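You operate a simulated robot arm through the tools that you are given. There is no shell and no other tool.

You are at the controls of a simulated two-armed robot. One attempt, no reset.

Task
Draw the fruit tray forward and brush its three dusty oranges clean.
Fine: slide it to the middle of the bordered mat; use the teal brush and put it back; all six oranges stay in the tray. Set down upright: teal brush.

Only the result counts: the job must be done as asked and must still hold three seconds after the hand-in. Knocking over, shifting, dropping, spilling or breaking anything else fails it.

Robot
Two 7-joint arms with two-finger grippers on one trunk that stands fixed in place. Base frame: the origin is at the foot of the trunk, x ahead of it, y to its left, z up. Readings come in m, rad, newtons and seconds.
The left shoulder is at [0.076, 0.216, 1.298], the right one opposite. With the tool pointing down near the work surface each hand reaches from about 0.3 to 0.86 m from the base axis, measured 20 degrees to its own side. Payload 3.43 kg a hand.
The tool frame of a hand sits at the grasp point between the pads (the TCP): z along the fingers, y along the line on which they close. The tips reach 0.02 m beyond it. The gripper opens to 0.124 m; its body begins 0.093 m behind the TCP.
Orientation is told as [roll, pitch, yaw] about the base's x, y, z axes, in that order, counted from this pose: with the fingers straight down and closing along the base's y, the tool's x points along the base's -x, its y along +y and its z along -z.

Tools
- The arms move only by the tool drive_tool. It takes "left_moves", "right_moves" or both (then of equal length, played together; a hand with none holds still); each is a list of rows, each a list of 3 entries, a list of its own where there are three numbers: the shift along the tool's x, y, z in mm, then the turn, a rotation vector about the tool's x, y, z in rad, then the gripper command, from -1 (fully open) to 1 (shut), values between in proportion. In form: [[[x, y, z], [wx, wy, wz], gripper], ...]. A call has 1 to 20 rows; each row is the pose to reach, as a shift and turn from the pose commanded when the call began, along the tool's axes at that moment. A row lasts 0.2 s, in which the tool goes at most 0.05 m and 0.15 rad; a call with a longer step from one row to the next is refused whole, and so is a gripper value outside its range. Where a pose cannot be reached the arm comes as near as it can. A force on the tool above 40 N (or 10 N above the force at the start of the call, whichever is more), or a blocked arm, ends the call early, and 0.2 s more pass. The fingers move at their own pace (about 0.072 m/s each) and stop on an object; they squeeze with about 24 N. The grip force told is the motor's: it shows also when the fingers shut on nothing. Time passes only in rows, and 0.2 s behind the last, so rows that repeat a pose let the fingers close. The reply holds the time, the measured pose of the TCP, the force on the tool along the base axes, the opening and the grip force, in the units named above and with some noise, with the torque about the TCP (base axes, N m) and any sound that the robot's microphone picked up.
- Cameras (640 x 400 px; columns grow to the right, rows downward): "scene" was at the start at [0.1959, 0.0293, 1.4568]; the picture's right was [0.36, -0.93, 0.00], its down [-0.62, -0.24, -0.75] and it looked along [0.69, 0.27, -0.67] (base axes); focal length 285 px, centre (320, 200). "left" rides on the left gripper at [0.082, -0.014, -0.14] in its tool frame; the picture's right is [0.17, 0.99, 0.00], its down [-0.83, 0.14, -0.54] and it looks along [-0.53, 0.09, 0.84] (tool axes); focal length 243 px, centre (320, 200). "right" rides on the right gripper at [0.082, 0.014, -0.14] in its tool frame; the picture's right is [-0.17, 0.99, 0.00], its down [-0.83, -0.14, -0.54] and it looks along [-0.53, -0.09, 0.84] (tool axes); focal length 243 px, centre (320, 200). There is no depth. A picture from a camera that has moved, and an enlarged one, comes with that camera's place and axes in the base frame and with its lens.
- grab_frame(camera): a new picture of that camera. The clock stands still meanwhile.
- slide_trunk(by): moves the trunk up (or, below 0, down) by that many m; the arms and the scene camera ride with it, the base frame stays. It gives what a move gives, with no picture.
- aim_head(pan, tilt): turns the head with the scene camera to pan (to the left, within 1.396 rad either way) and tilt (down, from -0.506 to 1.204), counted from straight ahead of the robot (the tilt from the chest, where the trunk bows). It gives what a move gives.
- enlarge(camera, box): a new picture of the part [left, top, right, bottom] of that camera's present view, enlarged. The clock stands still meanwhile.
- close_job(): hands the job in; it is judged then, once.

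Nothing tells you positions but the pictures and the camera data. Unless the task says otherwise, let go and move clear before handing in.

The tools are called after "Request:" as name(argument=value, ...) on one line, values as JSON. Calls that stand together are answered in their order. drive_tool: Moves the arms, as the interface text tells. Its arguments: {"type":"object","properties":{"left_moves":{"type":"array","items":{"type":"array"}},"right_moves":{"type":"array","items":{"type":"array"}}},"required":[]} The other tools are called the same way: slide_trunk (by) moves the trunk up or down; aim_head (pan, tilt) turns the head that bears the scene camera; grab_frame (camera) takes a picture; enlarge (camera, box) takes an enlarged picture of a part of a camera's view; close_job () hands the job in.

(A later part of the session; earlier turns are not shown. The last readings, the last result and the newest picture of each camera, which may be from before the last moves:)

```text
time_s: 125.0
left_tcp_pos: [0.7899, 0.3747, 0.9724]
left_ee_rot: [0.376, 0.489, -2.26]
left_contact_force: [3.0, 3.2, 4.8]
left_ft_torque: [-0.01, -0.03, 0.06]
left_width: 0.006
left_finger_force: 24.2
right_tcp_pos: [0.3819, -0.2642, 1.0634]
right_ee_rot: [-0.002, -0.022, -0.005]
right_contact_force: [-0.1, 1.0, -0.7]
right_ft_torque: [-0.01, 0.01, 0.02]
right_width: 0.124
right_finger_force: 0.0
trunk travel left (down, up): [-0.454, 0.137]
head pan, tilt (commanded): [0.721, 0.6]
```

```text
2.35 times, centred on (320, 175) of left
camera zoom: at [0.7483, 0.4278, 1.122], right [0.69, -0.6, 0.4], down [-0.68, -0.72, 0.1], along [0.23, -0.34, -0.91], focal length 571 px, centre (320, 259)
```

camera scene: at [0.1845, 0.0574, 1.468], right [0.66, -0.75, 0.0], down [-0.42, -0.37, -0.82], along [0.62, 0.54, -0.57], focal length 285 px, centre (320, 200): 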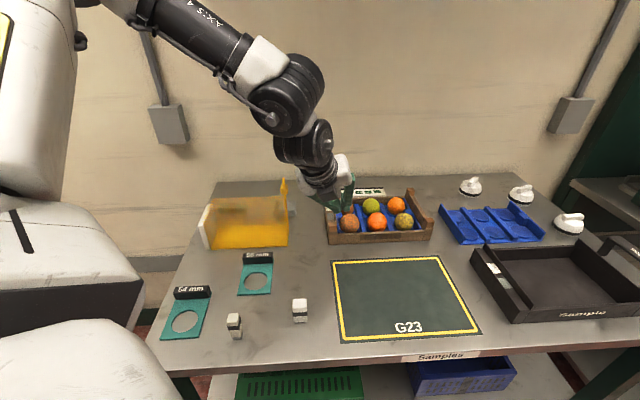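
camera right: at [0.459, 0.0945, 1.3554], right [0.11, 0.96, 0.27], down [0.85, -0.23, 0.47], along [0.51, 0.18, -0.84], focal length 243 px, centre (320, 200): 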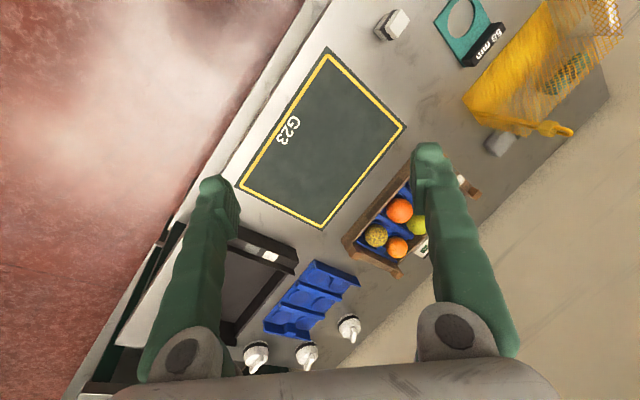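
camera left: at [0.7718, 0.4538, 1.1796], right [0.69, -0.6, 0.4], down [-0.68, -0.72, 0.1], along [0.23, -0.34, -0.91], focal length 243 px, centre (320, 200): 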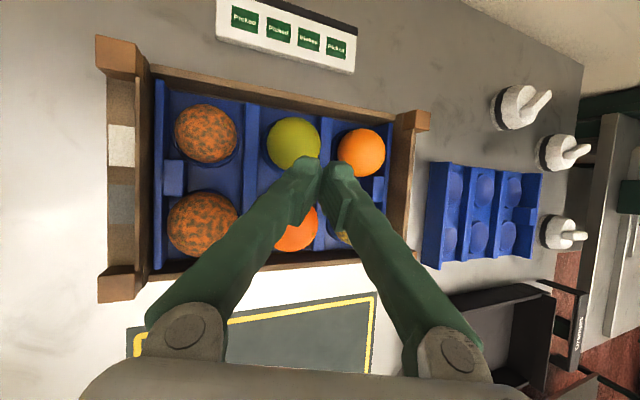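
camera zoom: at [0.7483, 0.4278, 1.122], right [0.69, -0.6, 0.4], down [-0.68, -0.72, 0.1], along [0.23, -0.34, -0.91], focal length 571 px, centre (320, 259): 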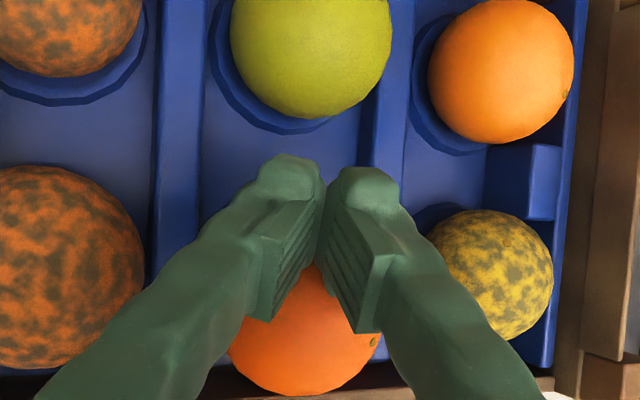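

The tray is moving: the tow force is about 4.4 N with no twist yet. I'll continue forward about 64 mm in small steps and check the alignment.

Request:
drive_tool(left_moves=[[[-7, 0.7, -3.8], [0, 0, 0], 1], [[-14, 1.3, -7.6], [0, 0, 0], 1], [[-21, 2, -11.3], [0, 0, 0], 1], [[-28.1, 2.7, -15.1], [0, 0, 0], 1], [[-35.1, 3.3, -18.9], [0, 0, 0], 1], [[-42.1, 4, -22.7], [0, 0, 0], 1], [[-49.2, 4.6, -26.4], [0, 0, 0], 1], [[-56.2, 5.3, -30.2], [0, 0, 0], 1]])

Request:
grab_frame(camera="scene")

Request:
grab_frame(camera="left")

```text
time_s: 126.8
left_tcp_pos: [0.7434, 0.3302, 0.9727]
left_ee_rot: [0.374, 0.488, -2.26]
left_contact_force: [2.2, 2.4, 3.6]
left_ft_torque: [-0.01, 0.02, 0.05]
left_width: 0.0061
left_finger_force: 23.5
right_tcp_pos: [0.3817, -0.2649, 1.0621]
right_ee_rot: [-0.002, -0.021, -0.004]
right_contact_force: [-0.3, 0.5, -0.7]
right_ft_torque: [0.03, 0.0, 0.01]
right_width: 0.1241
right_finger_force: 0.0
trunk travel left (down, up): [-0.454, 0.137]
head pan, tilt (commanded): [0.721, 0.6]
```

```text
taken
camera scene: at [0.1841, 0.0575, 1.468], right [0.66, -0.75, 0.0], down [-0.42, -0.37, -0.83], along [0.62, 0.54, -0.56], focal length 285 px, centre (320, 200)
```

scene: 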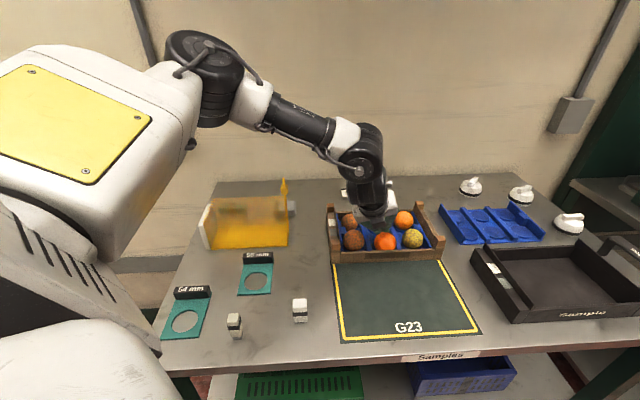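

```text
taken
camera left: at [0.7026, 0.383, 1.1219], right [0.69, -0.6, 0.4], down [-0.68, -0.72, 0.1], along [0.23, -0.34, -0.91], focal length 243 px, centre (320, 200)
```

left: 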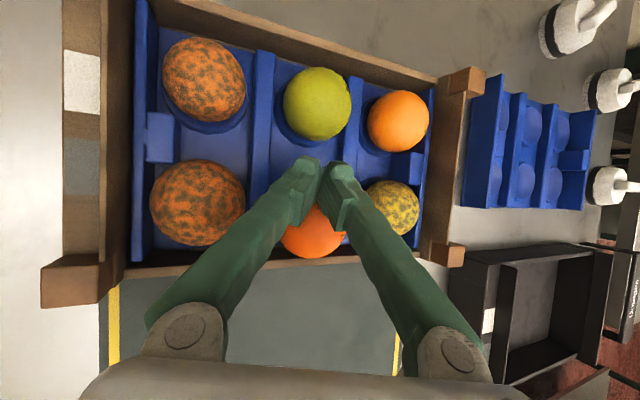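

The tray has moved about 6 cm forward and stays straight. I'll measure its corners before continuing, since the blue tray on the right is close.

Request:
enlarge(camera="scene", box=[310, 180, 490, 300])

```text
3.33 times, centred on (400, 240) of scene
camera zoom: at [0.1841, 0.0575, 1.468], right [0.66, -0.75, 0.0], down [-0.42, -0.37, -0.83], along [0.62, 0.54, -0.56], focal length 950 px, centre (53, 67)
```

zoom: 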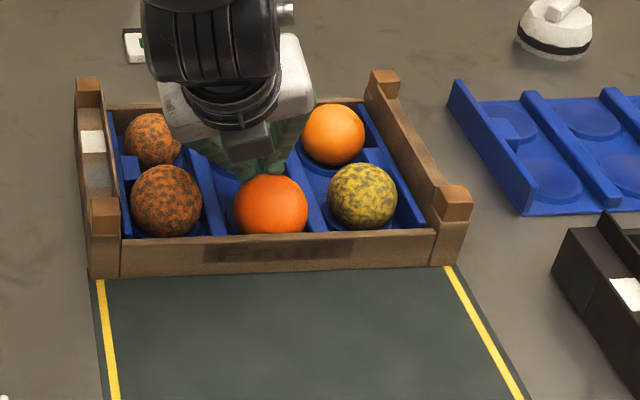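

The tray front is now at N≈0.695 with only about 1° of yaw. I'll continue another 96 mm.

Request:
drive_tool(left_moves=[[[-10.5, 1, -5.7], [0, 0, 0], 1], [[-21.1, 2, -11.3], [0, 0, 0], 1], [[-31.6, 3, -17], [0, 0, 0], 1], [[-42.1, 4, -22.7], [0, 0, 0], 1], [[-52.7, 5, -28.3], [0, 0, 0], 1], [[-63.2, 6, -34], [0, 0, 0], 1], [[-73.7, 7, -39.6], [0, 0, 0], 1], [[-84.3, 8, -45.3], [0, 0, 0], 1]])

Request:
enlarge(camera="scene", box=[310, 190, 490, 350])

Request:
grab_frame(camera="left")

```text
time_s: 128.6
left_tcp_pos: [0.6737, 0.2624, 0.9733]
left_ee_rot: [0.373, 0.488, -2.262]
left_contact_force: [2.1, 2.3, 2.6]
left_ft_torque: [0.0, 0.01, 0.02]
left_width: 0.0059
left_finger_force: 24.3
right_tcp_pos: [0.3826, -0.2646, 1.0632]
right_ee_rot: [-0.001, -0.02, -0.006]
right_contact_force: [0.6, 0.6, 0.1]
right_ft_torque: [0.01, -0.01, -0.01]
right_width: 0.124
right_finger_force: 0.1
trunk travel left (down, up): [-0.454, 0.137]
head pan, tilt (commanded): [0.721, 0.6]
```

```text
2.50 times, centred on (400, 270) of scene
camera zoom: at [0.1842, 0.0576, 1.468], right [0.66, -0.75, 0.0], down [-0.42, -0.37, -0.83], along [0.62, 0.54, -0.57], focal length 712 px, centre (120, 25)
```

zoom: 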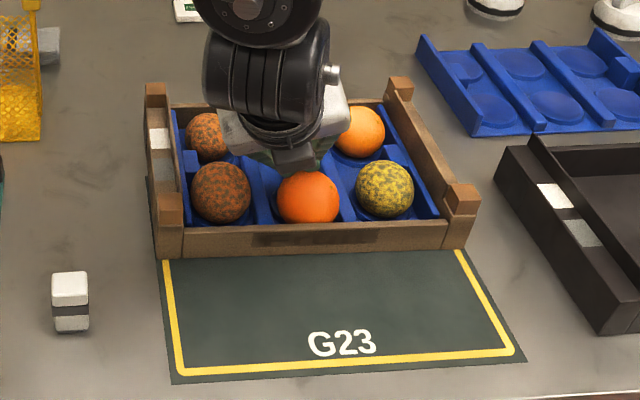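

```text
taken
camera left: at [0.634, 0.3147, 1.1221], right [0.69, -0.6, 0.4], down [-0.68, -0.72, 0.1], along [0.23, -0.34, -0.91], focal length 243 px, centre (320, 200)
```

left: 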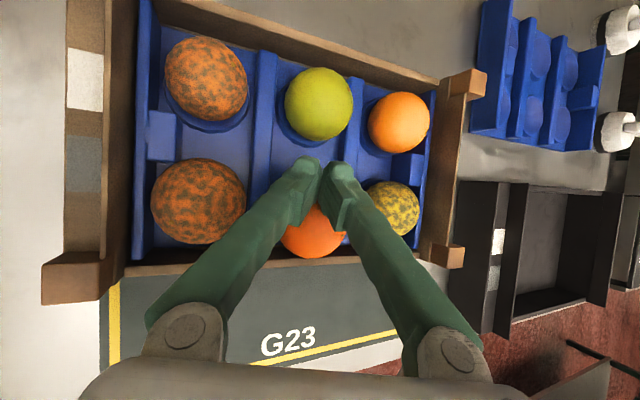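

It's tracking well: the tray front is at N≈0.599, about 1° rotated and 7 mm to the right of the mat centre. I'll pull the remaining 92 mm with a slight leftward drift.

Request:
drive_tool(left_moves=[[[-10.1, 0.4, -5.6], [0, 0, 0], 1], [[-20.1, 0.7, -11.3], [0, 0, 0], 1], [[-30.2, 1.1, -16.9], [0, 0, 0], 1], [[-40.2, 1.5, -22.5], [0, 0, 0], 1], [[-50.3, 1.8, -28.1], [0, 0, 0], 1], [[-60.3, 2.2, -33.8], [0, 0, 0], 1], [[-70.4, 2.5, -39.4], [0, 0, 0], 1], [[-80.4, 2.9, -45], [0, 0, 0], 1]])

Request:
enlarge(camera="scene", box=[310, 210, 490, 350])

Request:
grab_frame(camera="left")

```text
time_s: 130.4
left_tcp_pos: [0.6114, 0.2356, 0.9724]
left_ee_rot: [0.38, 0.485, -2.263]
left_contact_force: [5.0, 3.1, 11.3]
left_ft_torque: [-0.14, 0.0, 0.11]
left_width: 0.0
left_finger_force: 23.9
left hand out of reach, approached as far as the arm can: row 4, 5, 6, 7, 8
right_tcp_pos: [0.3819, -0.2642, 1.0632]
right_ee_rot: [-0.002, -0.021, -0.007]
right_contact_force: [0.4, 0.1, 0.1]
right_ft_torque: [-0.01, -0.02, -0.02]
right_width: 0.1242
right_finger_force: 0.2
trunk travel left (down, up): [-0.454, 0.137]
head pan, tilt (commanded): [0.721, 0.6]
```

```text
2.86 times, centred on (400, 280) of scene
camera zoom: at [0.1837, 0.0575, 1.4681], right [0.66, -0.75, 0.0], down [-0.42, -0.37, -0.83], along [0.62, 0.54, -0.56], focal length 814 px, centre (91, -29)
```

zoom: 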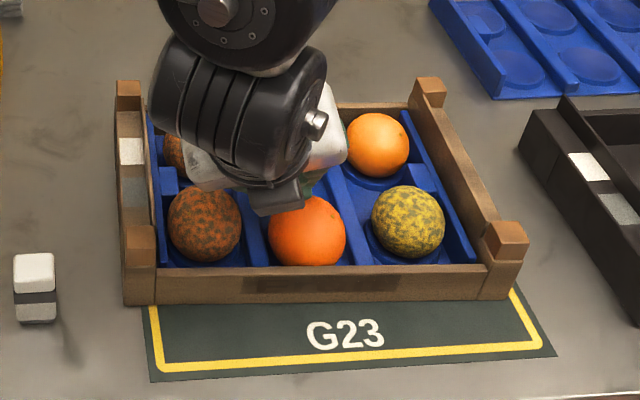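

```text
taken
camera left: at [0.5715, 0.2888, 1.1208], right [0.69, -0.6, 0.4], down [-0.69, -0.72, 0.1], along [0.23, -0.34, -0.91], focal length 243 px, centre (320, 200)
```

left: 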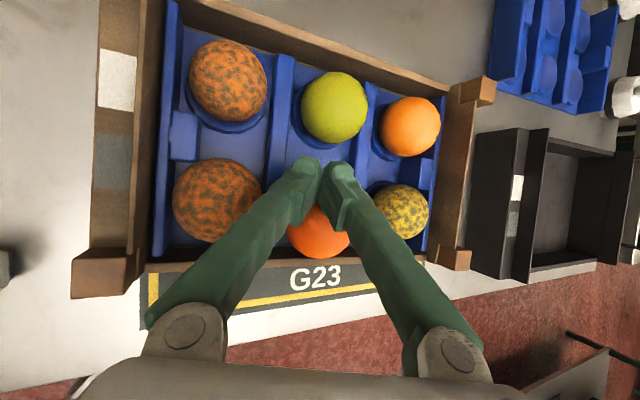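

The arm met its inward limit in the last rows and drifted left, so the tray is now about 8 mm left of centre, turned about 2°, and 3 cm short. I'll lift the fingertips straight out of the slot before correcting.

Request:
drive_tool(left_moves=[[[7, 3, -5], [0, 0, 0], 1], [[13, 7, -15], [0, 0, 0], 1], [[19, 11, -26], [0, 0, 0], 1], [[28, 17, -40], [0, 0, 0], 1], [[38, 24, -57], [0, 0, 0], 1], [[48, 31, -75], [0, 0, 0], 1]])

Request:
grab_frame(camera="left")

Request:
enlarge(camera="scene", box=[310, 210, 490, 350])

```text
time_s: 131.8
left_tcp_pos: [0.6141, 0.2385, 1.0639]
left_ee_rot: [0.378, 0.485, -2.264]
left_contact_force: [0.0, -0.5, 0.2]
left_ft_torque: [0.02, 0.0, 0.07]
left_width: 0.0
left_finger_force: 23.4
right_tcp_pos: [0.3812, -0.265, 1.0621]
right_ee_rot: [-0.002, -0.024, -0.007]
right_contact_force: [-0.7, 0.7, -1.0]
right_ft_torque: [-0.02, 0.01, -0.01]
right_width: 0.1237
right_finger_force: 0.0
trunk travel left (down, up): [-0.454, 0.137]
head pan, tilt (commanded): [0.721, 0.6]
```

```text
taken
camera left: at [0.5746, 0.2921, 1.213], right [0.69, -0.6, 0.4], down [-0.69, -0.72, 0.1], along [0.23, -0.34, -0.91], focal length 243 px, centre (320, 200)
```

left: 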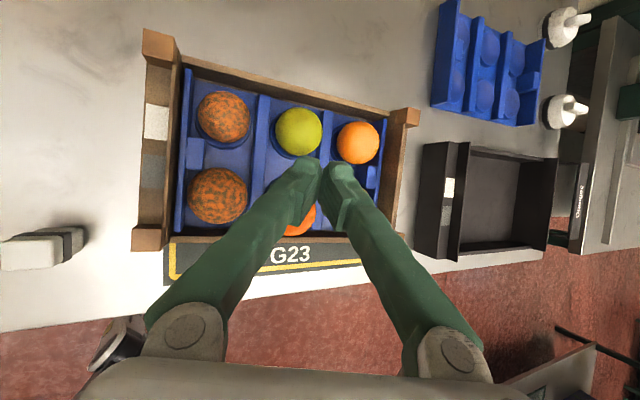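

```text
2.86 times, centred on (400, 280) of scene
camera zoom: at [0.1836, 0.0571, 1.4681], right [0.66, -0.75, 0.0], down [-0.42, -0.37, -0.83], along [0.62, 0.54, -0.56], focal length 814 px, centre (91, -29)
```

zoom: 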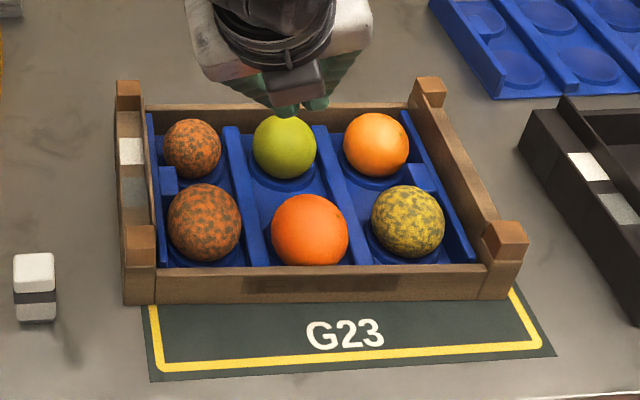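

All six oranges sit in the tray. The tray still needs about 32 mm forward and 2° turned back. I'll re-orient the hand to lean right (fingers tilted toward +E), which keeps the wrist away from its limit and is the posture I'll also want for brushing.

Request:
drive_tool(left_moves=[[[5, -3, -4], [0.018, -0.042, -0.128], 1], [[9, -5, -7], [0.035, -0.083, -0.256], 1], [[14, -8, -11], [0.053, -0.125, -0.384], 1], [[19, -11, -15], [0.07, -0.166, -0.513], 1], [[23, -13, -18], [0.088, -0.208, -0.641], 1], [[28, -16, -22], [0.105, -0.25, -0.769], 1], [[32, -19, -26], [0.123, -0.291, -0.897], 1], [[37, -22, -29], [0.14, -0.333, -1.025], 1], [[42, -24, -33], [0.158, -0.375, -1.153], 1], [[46, -27, -36], [0.175, -0.416, -1.282], 1], [[51, -30, -40], [0.193, -0.458, -1.41], 1], [[56, -32, -44], [0.21, -0.499, -1.538], 1], [[60, -35, -47], [0.228, -0.541, -1.666], 1]])

Request:
grab_frame(camera="left")

Request:
grab_frame(camera="scene")

```text
time_s: 134.6
left_tcp_pos: [0.6023, 0.3004, 1.1208]
left_ee_rot: [-0.004, -0.55, -0.784]
left_contact_force: [-0.9, -0.3, -0.7]
left_ft_torque: [-0.02, 0.04, -0.02]
left_width: 0.0
left_finger_force: 24.5
right_tcp_pos: [0.3813, -0.2639, 1.0634]
right_ee_rot: [-0.003, -0.022, -0.005]
right_contact_force: [-0.4, 1.2, -0.3]
right_ft_torque: [0.01, 0.02, 0.0]
right_width: 0.1238
right_finger_force: 0.1
trunk travel left (down, up): [-0.454, 0.137]
head pan, tilt (commanded): [0.721, 0.6]
```

```text
taken
camera left: at [0.4917, 0.3925, 1.1971], right [0.6, 0.8, -0.09], down [0.4, -0.2, 0.89], along [0.69, -0.57, -0.44], focal length 243 px, centre (320, 200)
```

left: 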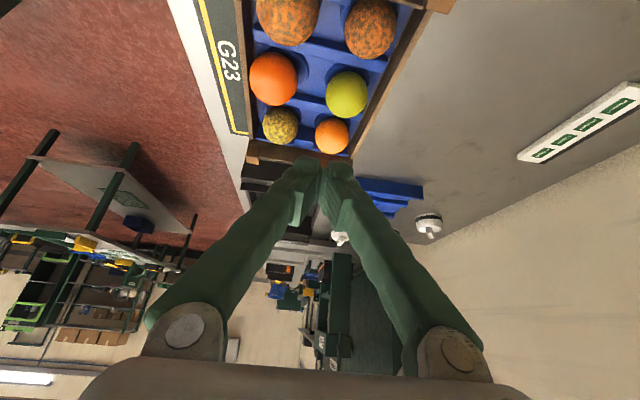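

```text
taken
camera scene: at [0.1838, 0.0582, 1.468], right [0.66, -0.75, 0.0], down [-0.42, -0.37, -0.82], along [0.62, 0.54, -0.57], focal length 285 px, centre (320, 200)
```

scene: 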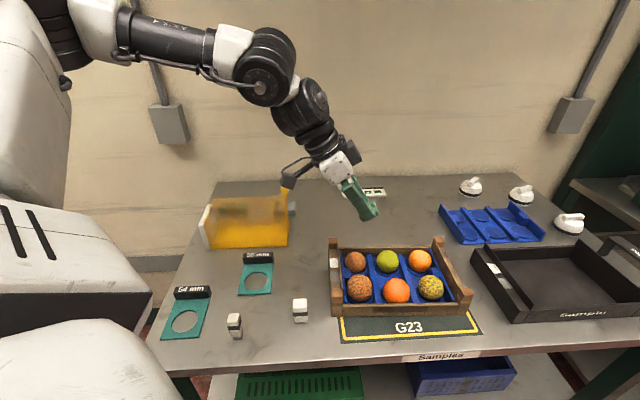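

The hand is in exactly the planned posture with no limits reported. Next I'll go behind the rear wall with the closed fingers, slightly left of centre, and come down for a short corrective push.

Request:
drive_tool(left_moves=[[[-2, 30, 28], [0, 0, 0], 1], [[-4, 61, 55], [0, 0, 0], 1], [[-5, 92, 82], [0, 0, 0], 1], [[-7, 122, 110], [0, 0, 0], 1]])

Request:
drive_tool(left_moves=[[[11, 0, 18], [0, 0, 0], 1], [[22, 0, 36], [0, 0, 0], 1], [[33, 0, 54], [0, 0, 0], 1], [[44, 0, 72], [0, 0, 0], 1]])

Request:
enlarge(camera="scene", box=[310, 190, 490, 350])

Request:
grab_frame(camera="left")

```text
time_s: 135.6
left_tcp_pos: [0.7353, 0.3419, 1.0294]
left_ee_rot: [-0.002, -0.551, -0.784]
left_contact_force: [-0.6, -0.1, 0.1]
left_ft_torque: [-0.01, 0.02, -0.02]
left_width: 0.0
left_finger_force: 23.8
right_tcp_pos: [0.3837, -0.2648, 1.0621]
right_ee_rot: [-0.002, -0.019, -0.006]
right_contact_force: [1.7, -0.3, -0.2]
right_ft_torque: [0.0, 0.04, 0.0]
right_width: 0.1239
right_finger_force: 0.1
trunk travel left (down, up): [-0.454, 0.137]
head pan, tilt (commanded): [0.721, 0.6]
```

```text
time_s: 136.6
left_tcp_pos: [0.7349, 0.3412, 0.9447]
left_ee_rot: [-0.003, -0.549, -0.784]
left_contact_force: [-0.7, 0.4, -0.4]
left_ft_torque: [-0.01, 0.01, -0.04]
left_width: 0.0
left_finger_force: 23.8
right_tcp_pos: [0.3823, -0.2649, 1.0623]
right_ee_rot: [-0.001, -0.021, -0.006]
right_contact_force: [0.6, -0.4, 0.6]
right_ft_torque: [-0.01, 0.02, 0.01]
right_width: 0.1242
right_finger_force: 0.1
trunk travel left (down, up): [-0.454, 0.137]
head pan, tilt (commanded): [0.721, 0.6]
```

```text
2.50 times, centred on (400, 270) of scene
camera zoom: at [0.1853, 0.0578, 1.4678], right [0.66, -0.75, 0.0], down [-0.43, -0.37, -0.82], along [0.62, 0.54, -0.57], focal length 712 px, centre (120, 25)
```

zoom: 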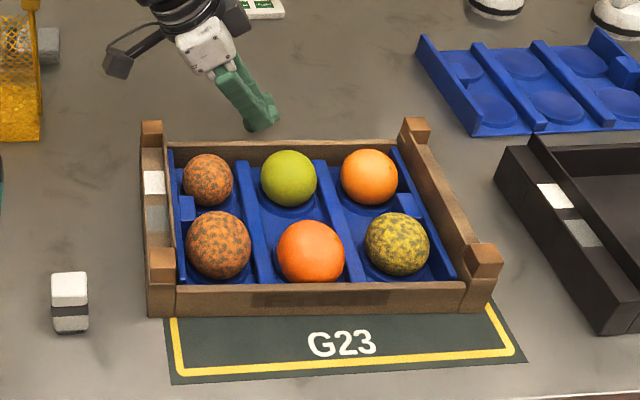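

```text
taken
camera left: at [0.6238, 0.4332, 1.0212], right [0.6, 0.8, -0.09], down [0.4, -0.2, 0.89], along [0.69, -0.57, -0.44], focal length 243 px, centre (320, 200)
```

left: 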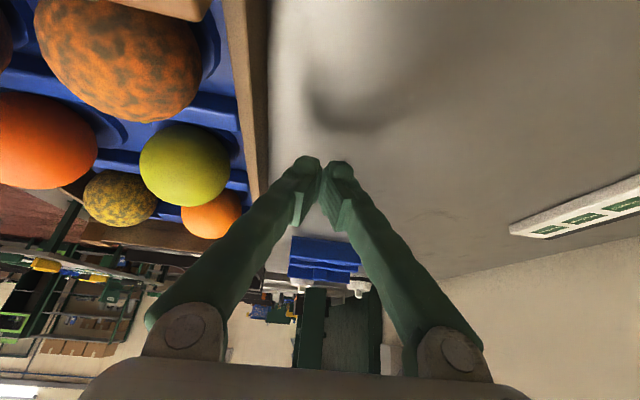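

The fingers are behind the rear wall and clear. I'll push forward in small steps, watching the force.

Request:
drive_tool(left_moves=[[[0, -6, 0], [0, 0, 0], 1], [[0, -12, 0], [0, 0, 0], 1], [[0, -18, 0], [0, 0, 0], 1], [[0, -24, 0], [0, 0, 0], 1], [[0, -30, 0], [0, 0, 0], 1]])

Request:
enlarge(camera="scene", box=[310, 190, 490, 350])

```text
time_s: 137.8
left_tcp_pos: [0.7125, 0.3189, 0.9462]
left_ee_rot: [0.0, -0.551, -0.788]
left_contact_force: [3.3, 3.4, 3.1]
left_ft_torque: [0.01, 0.05, 0.01]
left_width: 0.0
left_finger_force: 23.7
right_tcp_pos: [0.3808, -0.2645, 1.0624]
right_ee_rot: [-0.004, -0.022, -0.005]
right_contact_force: [-0.1, -0.6, 0.0]
right_ft_torque: [0.02, -0.03, 0.01]
right_width: 0.124
right_finger_force: 0.0
trunk travel left (down, up): [-0.454, 0.137]
head pan, tilt (commanded): [0.721, 0.6]
```

```text
2.50 times, centred on (400, 270) of scene
camera zoom: at [0.184, 0.0576, 1.4681], right [0.66, -0.75, 0.0], down [-0.42, -0.37, -0.83], along [0.62, 0.54, -0.56], focal length 712 px, centre (120, 25)
```

zoom: 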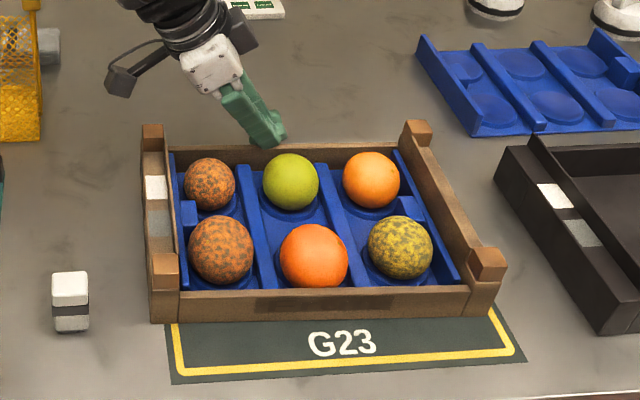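

The tray moves with about 4.7 N, but it needs more rotation. I'll back off, shift the push point about 35 mm left, and push again.

Request:
drive_tool(left_moves=[[[0, 8, 0], [0, 0, 0], 1], [[15, 10, -9], [0, 0, 0], 1], [[30, 10, -18], [0, 0, 0], 1], [[30, 2, -18], [0, 0, 0], 1], [[30, -5, -18], [0, 0, 0], 1], [[30, -11, -18], [0, 0, 0], 1], [[30, -16, -18], [0, 0, 0], 1]])

Request:
enlarge(camera="scene", box=[310, 190, 490, 350])

```text
time_s: 139.4
left_tcp_pos: [0.6762, 0.3328, 0.9471]
left_ee_rot: [-0.002, -0.551, -0.787]
left_contact_force: [1.1, 1.8, 0.8]
left_ft_torque: [0.01, 0.03, 0.0]
left_width: 0.0
left_finger_force: 24.1
right_tcp_pos: [0.381, -0.2642, 1.0629]
right_ee_rot: [-0.001, -0.021, -0.005]
right_contact_force: [0.1, -0.6, -0.2]
right_ft_torque: [-0.04, -0.04, 0.0]
right_width: 0.1243
right_finger_force: 0.1
trunk travel left (down, up): [-0.454, 0.137]
head pan, tilt (commanded): [0.721, 0.6]
```

```text
2.50 times, centred on (400, 270) of scene
camera zoom: at [0.1842, 0.0576, 1.468], right [0.66, -0.75, 0.0], down [-0.42, -0.37, -0.83], along [0.62, 0.54, -0.56], focal length 712 px, centre (120, 25)
```

zoom: 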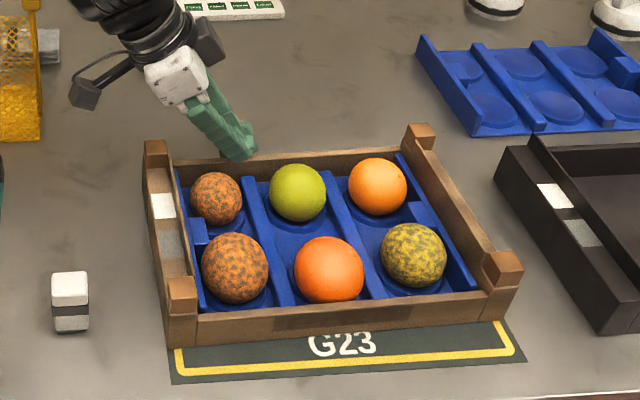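

The tray has swung slightly past parallel (+1.4°) and needs 13 mm more. I'll push now a little right of centre to finish both at once.

Request:
drive_tool(left_moves=[[[0, 10, 0], [0, 0, 0], 1], [[-19, 10, 12], [0, 0, 0], 1], [[-38, 10, 23], [0, 0, 0], 1], [[-57, 10, 35], [0, 0, 0], 1], [[-57, 4, 35], [0, 0, 0], 1], [[-57, -1, 35], [0, 0, 0], 1], [[-57, -5, 35], [0, 0, 0], 1], [[-57, -9, 35], [0, 0, 0], 1]])

Request:
enlarge(camera="scene", box=[310, 190, 490, 350])

```text
time_s: 141.2
left_tcp_pos: [0.717, 0.2784, 0.946]
left_ee_rot: [0.0, -0.553, -0.788]
left_contact_force: [2.2, 1.6, 3.1]
left_ft_torque: [0.02, 0.05, -0.01]
left_width: 0.0001
left_finger_force: 24.4
right_tcp_pos: [0.3821, -0.2649, 1.0624]
right_ee_rot: [-0.002, -0.022, -0.005]
right_contact_force: [0.4, 0.1, 0.3]
right_ft_torque: [-0.03, 0.02, -0.01]
right_width: 0.1241
right_finger_force: 0.1
trunk travel left (down, up): [-0.454, 0.137]
head pan, tilt (commanded): [0.721, 0.6]
```

```text
2.50 times, centred on (400, 270) of scene
camera zoom: at [0.184, 0.0576, 1.468], right [0.66, -0.75, 0.0], down [-0.42, -0.37, -0.83], along [0.62, 0.54, -0.56], focal length 712 px, centre (120, 25)
```

zoom: 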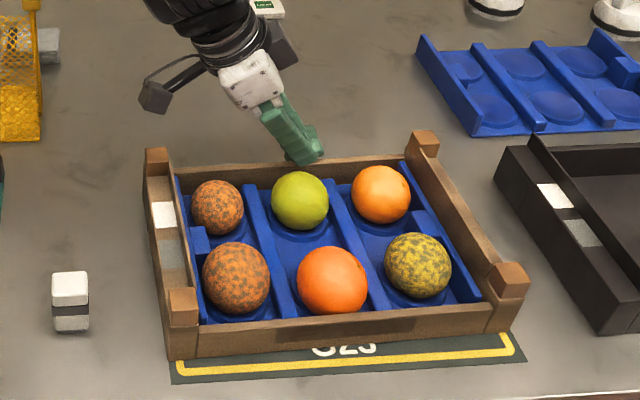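

The tray centre is now about 2 mm from the mat centre with roughly 1° of yaw. I'll back the hand off and measure precisely.

Request:
drive_tool(left_moves=[[[0, 15, 0], [0, 0, 0], 1], [[-15, 25, -25], [0, 0, 0], 1], [[-36, 30, -60], [0, 0, 0], 1], [[-55, 30, -95], [0, 0, 0], 1]])

Request:
enlarge(camera="scene", box=[320, 270, 420, 350])

Request:
enlarge(camera="scene", box=[400, 270, 500, 350])

Request:
enlarge(camera="scene", box=[320, 210, 470, 310])

```text
time_s: 142.2
left_tcp_pos: [0.735, 0.2996, 1.0564]
left_ee_rot: [0.0, -0.55, -0.787]
left_contact_force: [0.1, -0.2, 0.2]
left_ft_torque: [0.0, -0.04, -0.01]
left_width: 0.0
left_finger_force: 23.7
right_tcp_pos: [0.3811, -0.2644, 1.0624]
right_ee_rot: [0.001, -0.024, -0.006]
right_contact_force: [-0.5, 0.1, 0.1]
right_ft_torque: [0.02, 0.03, 0.0]
right_width: 0.1244
right_finger_force: 0.1
trunk travel left (down, up): [-0.454, 0.137]
head pan, tilt (commanded): [0.721, 0.6]
```

```text
5.00 times, centred on (370, 310) of scene
camera zoom: at [0.1831, 0.057, 1.4682], right [0.66, -0.75, 0.0], down [-0.42, -0.37, -0.83], along [0.62, 0.54, -0.56], focal length 1425 px, centre (70, -350)
```

zoom: 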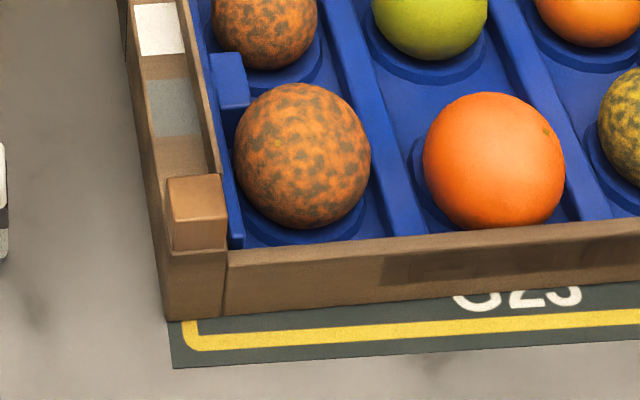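

```text
5.00 times, centred on (450, 310) of scene
camera zoom: at [0.1831, 0.057, 1.4682], right [0.66, -0.75, 0.0], down [-0.42, -0.37, -0.83], along [0.62, 0.54, -0.56], focal length 1425 px, centre (-330, -350)
```

zoom: 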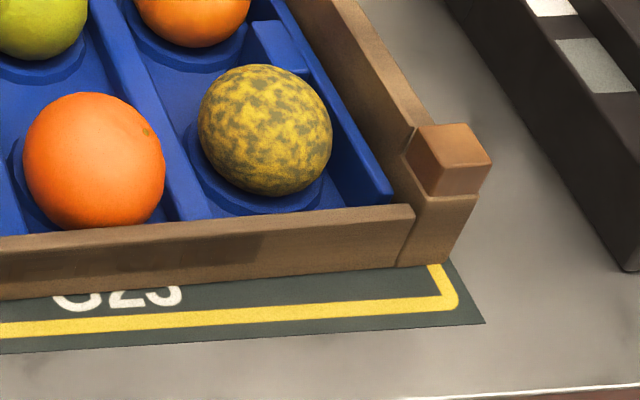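

```text
4.00 times, centred on (395, 260) of scene
camera zoom: at [0.1831, 0.057, 1.4682], right [0.66, -0.75, 0.0], down [-0.42, -0.37, -0.83], along [0.62, 0.54, -0.56], focal length 1140 px, centre (20, -40)
```

zoom: 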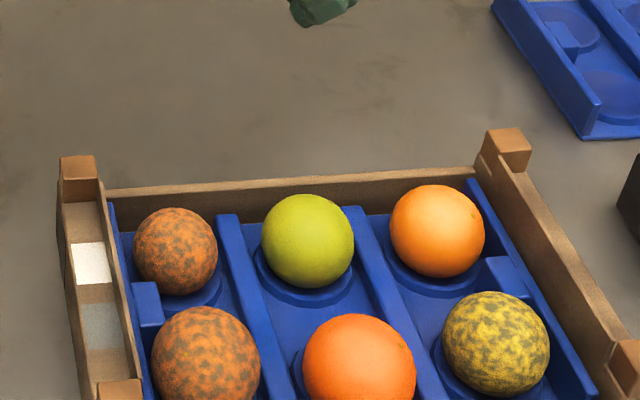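

Precise measurement: the N position is within about 1 mm, E is about 4–5 mm left, and yaw is about +1.5°. A small push to the right on the left end near its rear fixes both, so I'll bring the fingers there.

Request:
drive_tool(left_moves=[[[35, -16, -22], [0, 0, 0], 1], [[71, -33, -44], [0, 0, 0], 1], [[106, -49, -65], [0, 0, 0], 1], [[142, -66, -87], [0, 0, 0], 1], [[177, -82, -109], [0, 0, 0], 1], [[197, -82, -76], [0, 0, 0], 1], [[217, -82, -43], [0, 0, 0], 1], [[237, -82, -11], [0, 0, 0], 1]])

Request:
enlarge(camera="scene", box=[270, 200, 420, 330])

```text
time_s: 144.0
left_tcp_pos: [0.5318, 0.3937, 0.9383]
left_ee_rot: [-0.003, -0.552, -0.786]
left_contact_force: [0.9, -0.2, 0.7]
left_ft_torque: [0.02, 0.03, -0.02]
left_width: 0.0
left_finger_force: 23.9
right_tcp_pos: [0.382, -0.2642, 1.0612]
right_ee_rot: [0.001, -0.02, -0.005]
right_contact_force: [0.3, 0.1, 0.4]
right_ft_torque: [-0.03, 0.0, 0.0]
right_width: 0.124
right_finger_force: 0.0
trunk travel left (down, up): [-0.454, 0.137]
head pan, tilt (commanded): [0.721, 0.6]
```

```text
3.08 times, centred on (345, 265) of scene
camera zoom: at [0.1849, 0.058, 1.4679], right [0.66, -0.75, 0.0], down [-0.42, -0.37, -0.82], along [0.62, 0.54, -0.57], focal length 877 px, centre (243, 0)
```

zoom: 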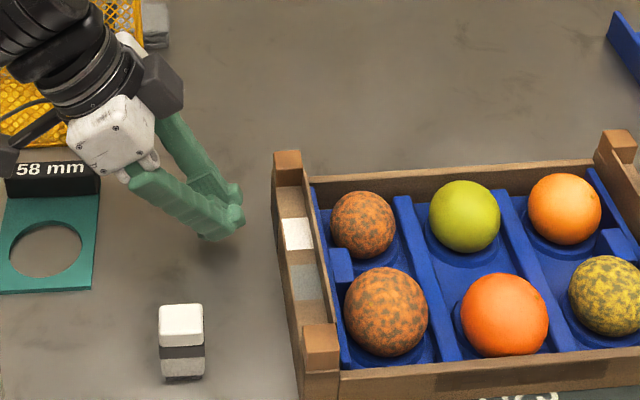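

The fingers are beside the tray's left end with space all round. I'll push right gently about 32 mm in total, with contact expected near 25 mm.

Request:
drive_tool(left_moves=[[[-10.2, 0, 6.3], [0, 0, 0], 1], [[-18.8, 0, 11.5], [0, 0, 0], 1], [[-22.2, 0, 13.6], [0, 0, 0], 1], [[-24.7, 0, 15.2], [0, 0, 0], 1], [[-27.3, 0, 16.7], [0, 0, 0], 1]])

Request:
enlarge(camera="scene", box=[320, 270, 420, 350])

Request:
enlarge(camera="scene", box=[400, 270, 500, 350])

```text
time_s: 145.2
left_tcp_pos: [0.5535, 0.368, 0.9398]
left_ee_rot: [0.0, -0.549, -0.784]
left_contact_force: [-0.3, 1.1, -0.5]
left_ft_torque: [0.01, 0.04, 0.02]
left_width: 0.0001
left_finger_force: 24.0
right_tcp_pos: [0.3814, -0.2649, 1.0615]
right_ee_rot: [-0.002, -0.021, -0.006]
right_contact_force: [-0.5, 0.0, 0.0]
right_ft_torque: [0.04, -0.02, -0.04]
right_width: 0.1242
right_finger_force: 0.0
trunk travel left (down, up): [-0.454, 0.137]
head pan, tilt (commanded): [0.721, 0.6]
```

```text
5.00 times, centred on (370, 310) of scene
camera zoom: at [0.1841, 0.0575, 1.468], right [0.66, -0.75, 0.0], down [-0.42, -0.37, -0.83], along [0.62, 0.54, -0.56], focal length 1425 px, centre (70, -350)
```

zoom: 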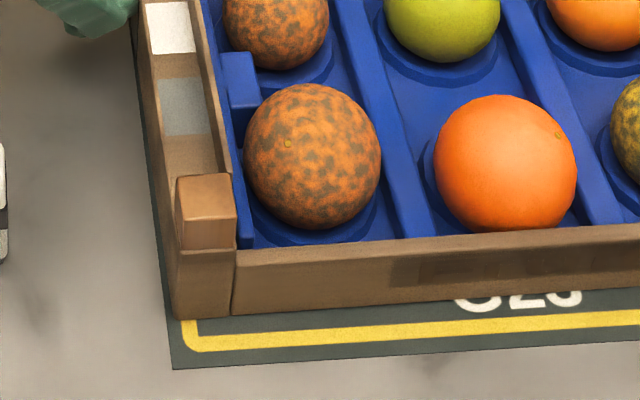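

```text
5.00 times, centred on (450, 310) of scene
camera zoom: at [0.1841, 0.0575, 1.468], right [0.66, -0.75, 0.0], down [-0.42, -0.37, -0.83], along [0.62, 0.54, -0.56], focal length 1425 px, centre (-330, -350)
```

zoom: 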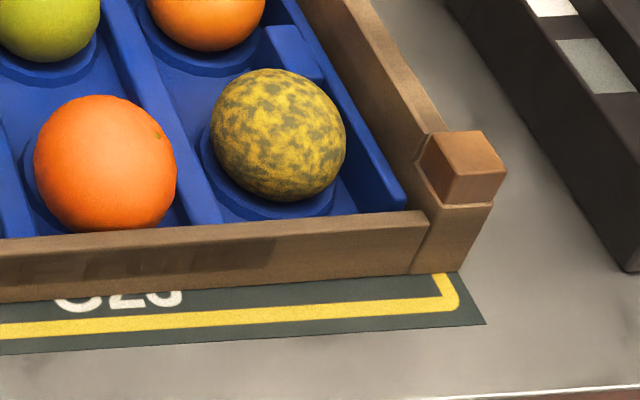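

The tray is centred to about 2 mm with 0.5° of yaw. Now for the brush: I'll retreat left and up, clear of everything.

Request:
drive_tool(left_moves=[[[12, 0, -7.5], [0, 0, 0], 1], [[2, 0, -45], [0, 0, 0], 1], [[-20, 0, -80], [0, 0, 0], 0], [[-42, 0, -117], [0, 0, 0], -1], [[-64, 0, -153], [0, 0, 0], -1], [[-84, 0, -186], [0, 0, 0], -1]])

Request:
grab_frame(camera="scene")

```text
time_s: 146.6
left_tcp_pos: [0.5335, 0.3871, 1.1424]
left_ee_rot: [-0.002, -0.549, -0.785]
left_contact_force: [1.1, 0.5, 0.4]
left_ft_torque: [-0.01, -0.03, 0.0]
left_width: 0.1242
left_finger_force: 0.1
right_tcp_pos: [0.3802, -0.2654, 1.0626]
right_ee_rot: [0.0, -0.023, -0.005]
right_contact_force: [-0.2, 0.0, 0.4]
right_ft_torque: [0.0, -0.01, 0.03]
right_width: 0.1241
right_finger_force: 0.1
trunk travel left (down, up): [-0.454, 0.137]
head pan, tilt (commanded): [0.721, 0.6]
```

```text
taken
camera scene: at [0.1837, 0.0568, 1.4681], right [0.66, -0.75, 0.0], down [-0.42, -0.37, -0.83], along [0.62, 0.54, -0.56], focal length 285 px, centre (320, 200)
```

scene: 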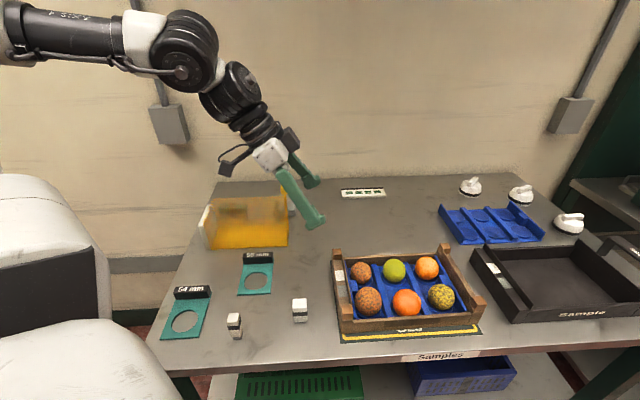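

The tray looks well placed on the mat. Now I'll rotate to the brush-pick orientation (fingers closing along the brush, leaning slightly back) while moving left at a safe height.

Request:
drive_tool(left_moves=[[[12, 6, -14], [-0.056, 0.018, -0.124], -1], [[25, 12, -28], [-0.113, 0.037, -0.249], -1], [[37, 17, -41], [-0.169, 0.055, -0.373], -1], [[50, 23, -55], [-0.225, 0.073, -0.497], -1], [[62, 29, -69], [-0.281, 0.091, -0.622], -1], [[74, 35, -83], [-0.338, 0.11, -0.746], -1], [[87, 40, -96], [-0.394, 0.128, -0.871], -1], [[99, 46, -110], [-0.45, 0.146, -0.995], -1], [[112, 52, -124], [-0.506, 0.164, -1.119], -1], [[124, 58, -138], [-0.563, 0.183, -1.244], -1], [[136, 63, -152], [-0.619, 0.201, -1.368], -1]])

Request:
grab_frame(camera="left")

```text
time_s: 149.0
left_tcp_pos: [0.4433, 0.5696, 1.2013]
left_ee_rot: [0.002, -0.299, 0.713]
left_contact_force: [-0.7, 0.4, -0.3]
left_ft_torque: [0.03, -0.02, 0.04]
left_width: 0.1241
left_finger_force: 0.1
right_tcp_pos: [0.3811, -0.2644, 1.0625]
right_ee_rot: [-0.002, -0.02, -0.006]
right_contact_force: [0.2, -0.4, -0.6]
right_ft_torque: [-0.01, 0.02, -0.06]
right_width: 0.1241
right_finger_force: 0.0
trunk travel left (down, up): [-0.454, 0.137]
head pan, tilt (commanded): [0.721, 0.6]
```

```text
taken
camera left: at [0.3618, 0.4827, 1.3107], right [-0.77, 0.64, -0.05], down [0.39, 0.52, 0.76], along [0.51, 0.56, -0.65], focal length 243 px, centre (320, 200)
```

left: 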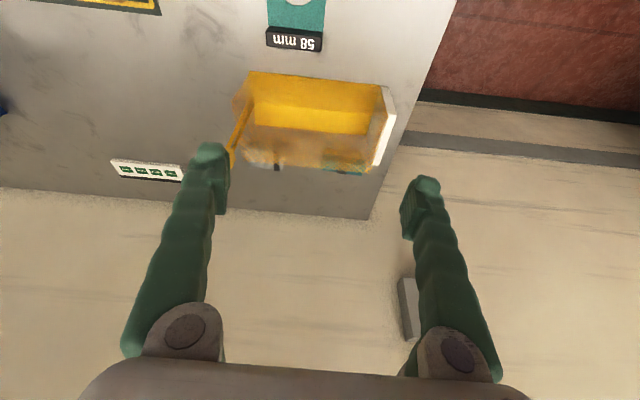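

The orientation is exact and unconstrained. I'll move in above the brush and look closely.

Request:
drive_tool(left_moves=[[[-28, 13, 25], [0, 0, 0], -1], [[-56, 26, 51], [0, 0, 0], -1], [[-84, 38, 76], [0, 0, 0], -1], [[-111, 51, 101], [0, 0, 0], -1], [[-139, 64, 127], [0, 0, 0], -1]])

Request:
grab_frame(camera="left")

Request:
enlarge(camera="left", box=[220, 90, 420, 240])

```text
time_s: 150.2
left_tcp_pos: [0.5315, 0.7308, 1.1176]
left_ee_rot: [0.0, -0.299, 0.712]
left_contact_force: [0.4, 0.4, -0.9]
left_ft_torque: [-0.02, 0.01, -0.02]
left_width: 0.1242
left_finger_force: 0.1
right_tcp_pos: [0.3828, -0.2639, 1.0623]
right_ee_rot: [-0.002, -0.02, -0.006]
right_contact_force: [0.3, 0.8, -0.1]
right_ft_torque: [-0.01, -0.03, 0.01]
right_width: 0.1239
right_finger_force: 0.0
trunk travel left (down, up): [-0.454, 0.137]
head pan, tilt (commanded): [0.721, 0.6]
```

```text
taken
camera left: at [0.4505, 0.6432, 1.2278], right [-0.76, 0.64, -0.05], down [0.39, 0.52, 0.76], along [0.51, 0.56, -0.65], focal length 243 px, centre (320, 200)
```

left: 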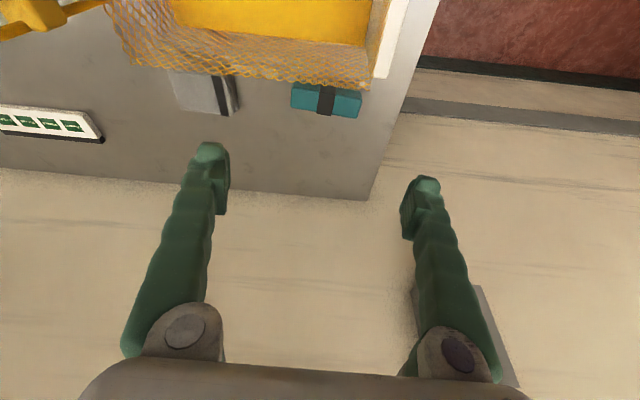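

```text
2.67 times, centred on (320, 165) of left
camera zoom: at [0.4505, 0.6432, 1.2278], right [-0.76, 0.64, -0.05], down [0.39, 0.52, 0.76], along [0.51, 0.56, -0.65], focal length 647 px, centre (320, 293)
```

zoom: 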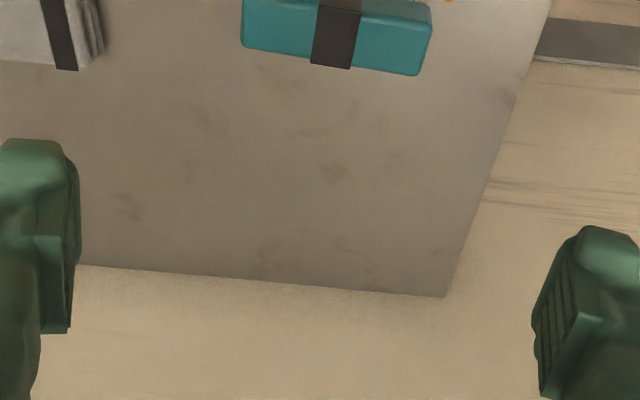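

Request:
enlarge(camera="left", box=[270, 60, 390, 140])

Request:
aim_head(pan=1.0, tilt=0.62)

Request:
enlarge(camera="scene", box=[220, 100, 400, 220])

```text
5.00 times, centred on (330, 100) of left
camera zoom: at [0.4505, 0.6432, 1.2278], right [-0.76, 0.64, -0.05], down [0.39, 0.52, 0.76], along [0.51, 0.56, -0.65], focal length 1213 px, centre (270, 700)
```

zoom: 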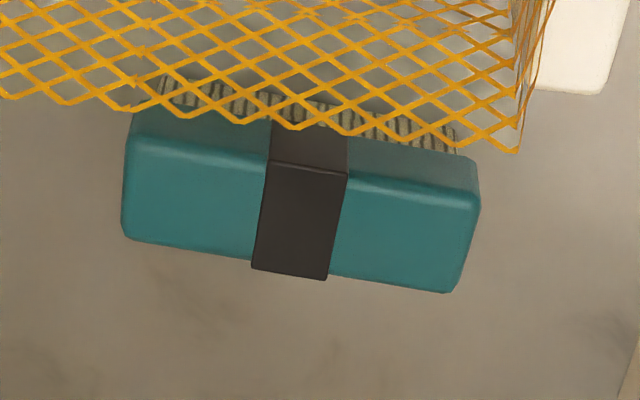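

```text
time_s: 151.0
left_tcp_pos: [0.53, 0.7286, 1.1207]
left_ee_rot: [0.0, -0.3, 0.711]
left_contact_force: [0.3, 0.4, -0.3]
left_ft_torque: [0.0, 0.02, -0.04]
left_width: 0.124
left_finger_force: 0.0
right_tcp_pos: [0.3819, -0.2648, 1.0636]
right_ee_rot: [-0.002, -0.024, -0.005]
right_contact_force: [0.2, -0.4, 0.5]
right_ft_torque: [0.0, 0.0, 0.03]
right_width: 0.1239
right_finger_force: 0.0
trunk travel left (down, up): [-0.454, 0.137]
head pan, tilt (commanded): [1.0, 0.62]
```

```text
3.33 times, centred on (310, 160) of scene
camera zoom: at [0.1649, 0.0726, 1.4664], right [0.84, -0.54, 0.0], down [-0.31, -0.49, -0.81], along [0.44, 0.68, -0.58], focal length 950 px, centre (353, 333)
```

zoom: 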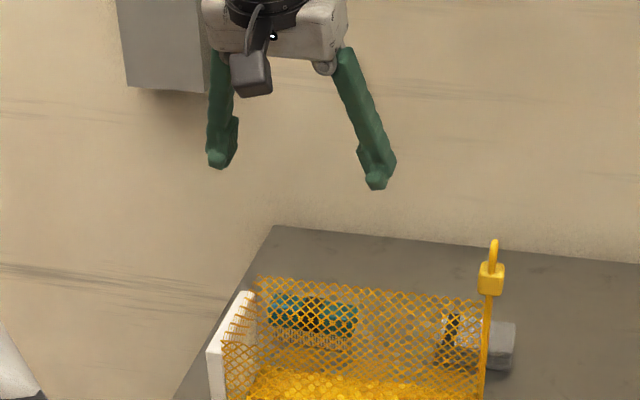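

Request:
enlarge(camera="scene", box=[275, 165, 345, 215])

```text
8.00 times, centred on (310, 190) of scene
camera zoom: at [0.1649, 0.0726, 1.4664], right [0.84, -0.54, 0.0], down [-0.31, -0.49, -0.81], along [0.44, 0.68, -0.58], focal length 2280 px, centre (400, 280)
```

zoom: 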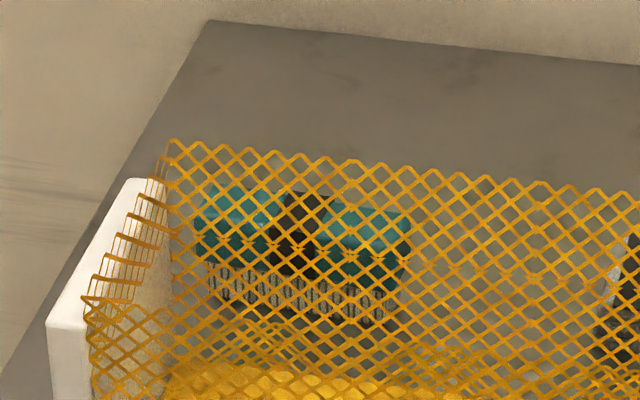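

Triangulated from both cameras, the brush is centred near (0.554, 0.755) with its top at z≈0.942, about 84 mm long. I'll come down in stages, first to just above net height.

Request:
drive_tool(left_moves=[[[-1, 1, 31], [0, 0, 0], -1], [[-2, 3, 63], [0, 0, 0], -1], [[-2.4, 3.8, 94], [0, 0, 0], -1]])

Request:
grab_frame(camera="left")

Request:
enlarge(camera="scene", box=[240, 120, 380, 220])

```text
time_s: 151.8
left_tcp_pos: [0.5496, 0.752, 1.0293]
left_ee_rot: [-0.003, -0.298, 0.713]
left_contact_force: [1.4, 0.9, -0.2]
left_ft_torque: [-0.03, 0.01, 0.0]
left_width: 0.1243
left_finger_force: 0.2
right_tcp_pos: [0.3825, -0.2646, 1.0622]
right_ee_rot: [-0.001, -0.02, -0.005]
right_contact_force: [0.7, -0.3, 1.0]
right_ft_torque: [-0.01, 0.03, 0.02]
right_width: 0.1241
right_finger_force: 0.0
trunk travel left (down, up): [-0.454, 0.137]
head pan, tilt (commanded): [1.0, 0.62]
```

```text
taken
camera left: at [0.4687, 0.6642, 1.1385], right [-0.76, 0.64, -0.05], down [0.39, 0.52, 0.76], along [0.51, 0.56, -0.65], focal length 243 px, centre (320, 200)
```

left: 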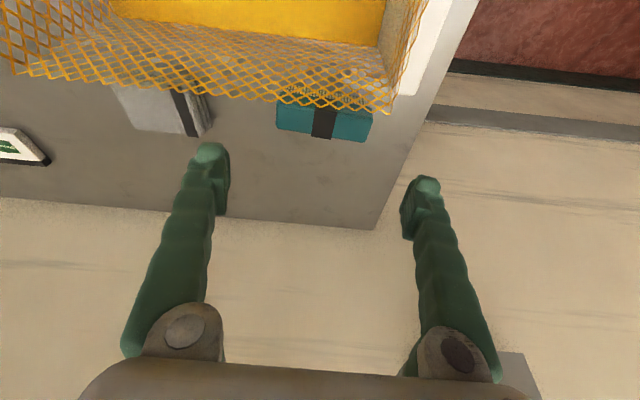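

```text
4.00 times, centred on (310, 170) of scene
camera zoom: at [0.1658, 0.0736, 1.4662], right [0.84, -0.54, 0.0], down [-0.31, -0.49, -0.81], along [0.44, 0.68, -0.58], focal length 1140 px, centre (360, 320)
```

zoom: 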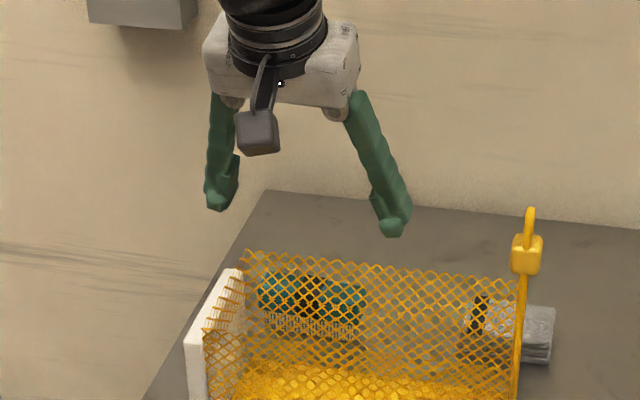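

Request:
enlarge(camera="left", box=[260, 80, 400, 160])

```text
4.57 times, centred on (330, 120) of left
camera zoom: at [0.4687, 0.6642, 1.1385], right [-0.76, 0.64, -0.05], down [0.39, 0.52, 0.76], along [0.51, 0.56, -0.65], focal length 1109 px, centre (274, 566)
```

zoom: 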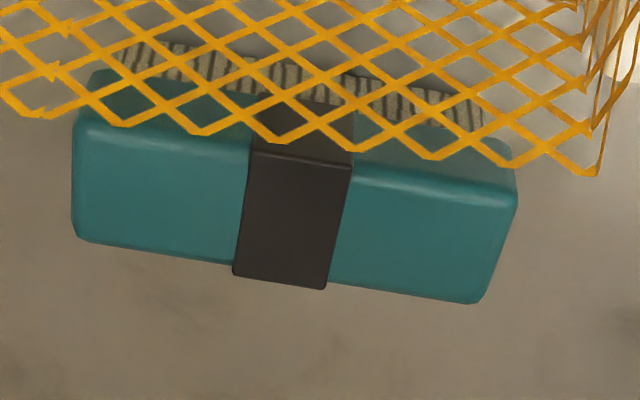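

The brush centre is confirmed at (0.553, 0.755) and my hand is right above it. I'll descend straight down to grip height.

Request:
drive_tool(left_moves=[[[6, 0, 19.6], [0, 0, 0], -1], [[12.1, 0, 39.2], [0, 0, 0], -1], [[18.2, 0, 58.9], [0, 0, 0], -1], [[24.3, 0, 78.5], [0, 0, 0], -1], [[24.3, 0, 78.5], [0, 0, 0], -1]])

Request:
grab_frame(camera="left")

Request:
enlarge(camera="scene", box=[240, 120, 380, 220])

```text
time_s: 153.0
left_tcp_pos: [0.5494, 0.7515, 0.9503]
left_ee_rot: [-0.001, -0.3, 0.714]
left_contact_force: [0.1, -0.1, -0.6]
left_ft_torque: [0.01, 0.0, 0.03]
left_width: 0.1239
left_finger_force: 0.0
right_tcp_pos: [0.3818, -0.2648, 1.0626]
right_ee_rot: [-0.002, -0.022, -0.006]
right_contact_force: [-0.6, -0.6, -0.3]
right_ft_torque: [0.02, -0.03, 0.0]
right_width: 0.1242
right_finger_force: 0.0
trunk travel left (down, up): [-0.454, 0.137]
head pan, tilt (commanded): [1.0, 0.62]
```

```text
taken
camera left: at [0.4681, 0.6638, 1.0592], right [-0.76, 0.64, -0.05], down [0.39, 0.52, 0.76], along [0.51, 0.56, -0.65], focal length 243 px, centre (320, 200)
```

left: 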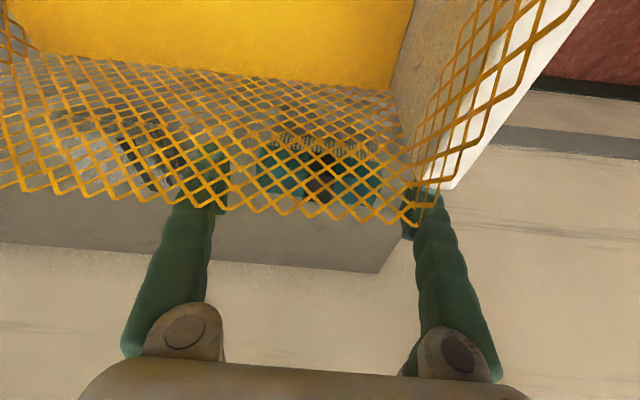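

```text
4.00 times, centred on (310, 170) of scene
camera zoom: at [0.1649, 0.0727, 1.4664], right [0.84, -0.54, 0.0], down [-0.31, -0.49, -0.81], along [0.44, 0.69, -0.58], focal length 1140 px, centre (360, 320)
```

zoom: 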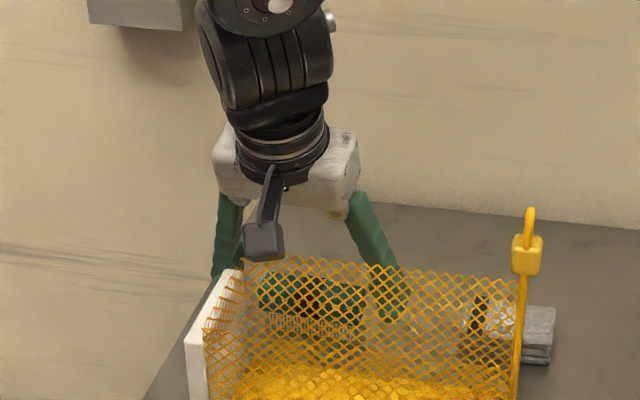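

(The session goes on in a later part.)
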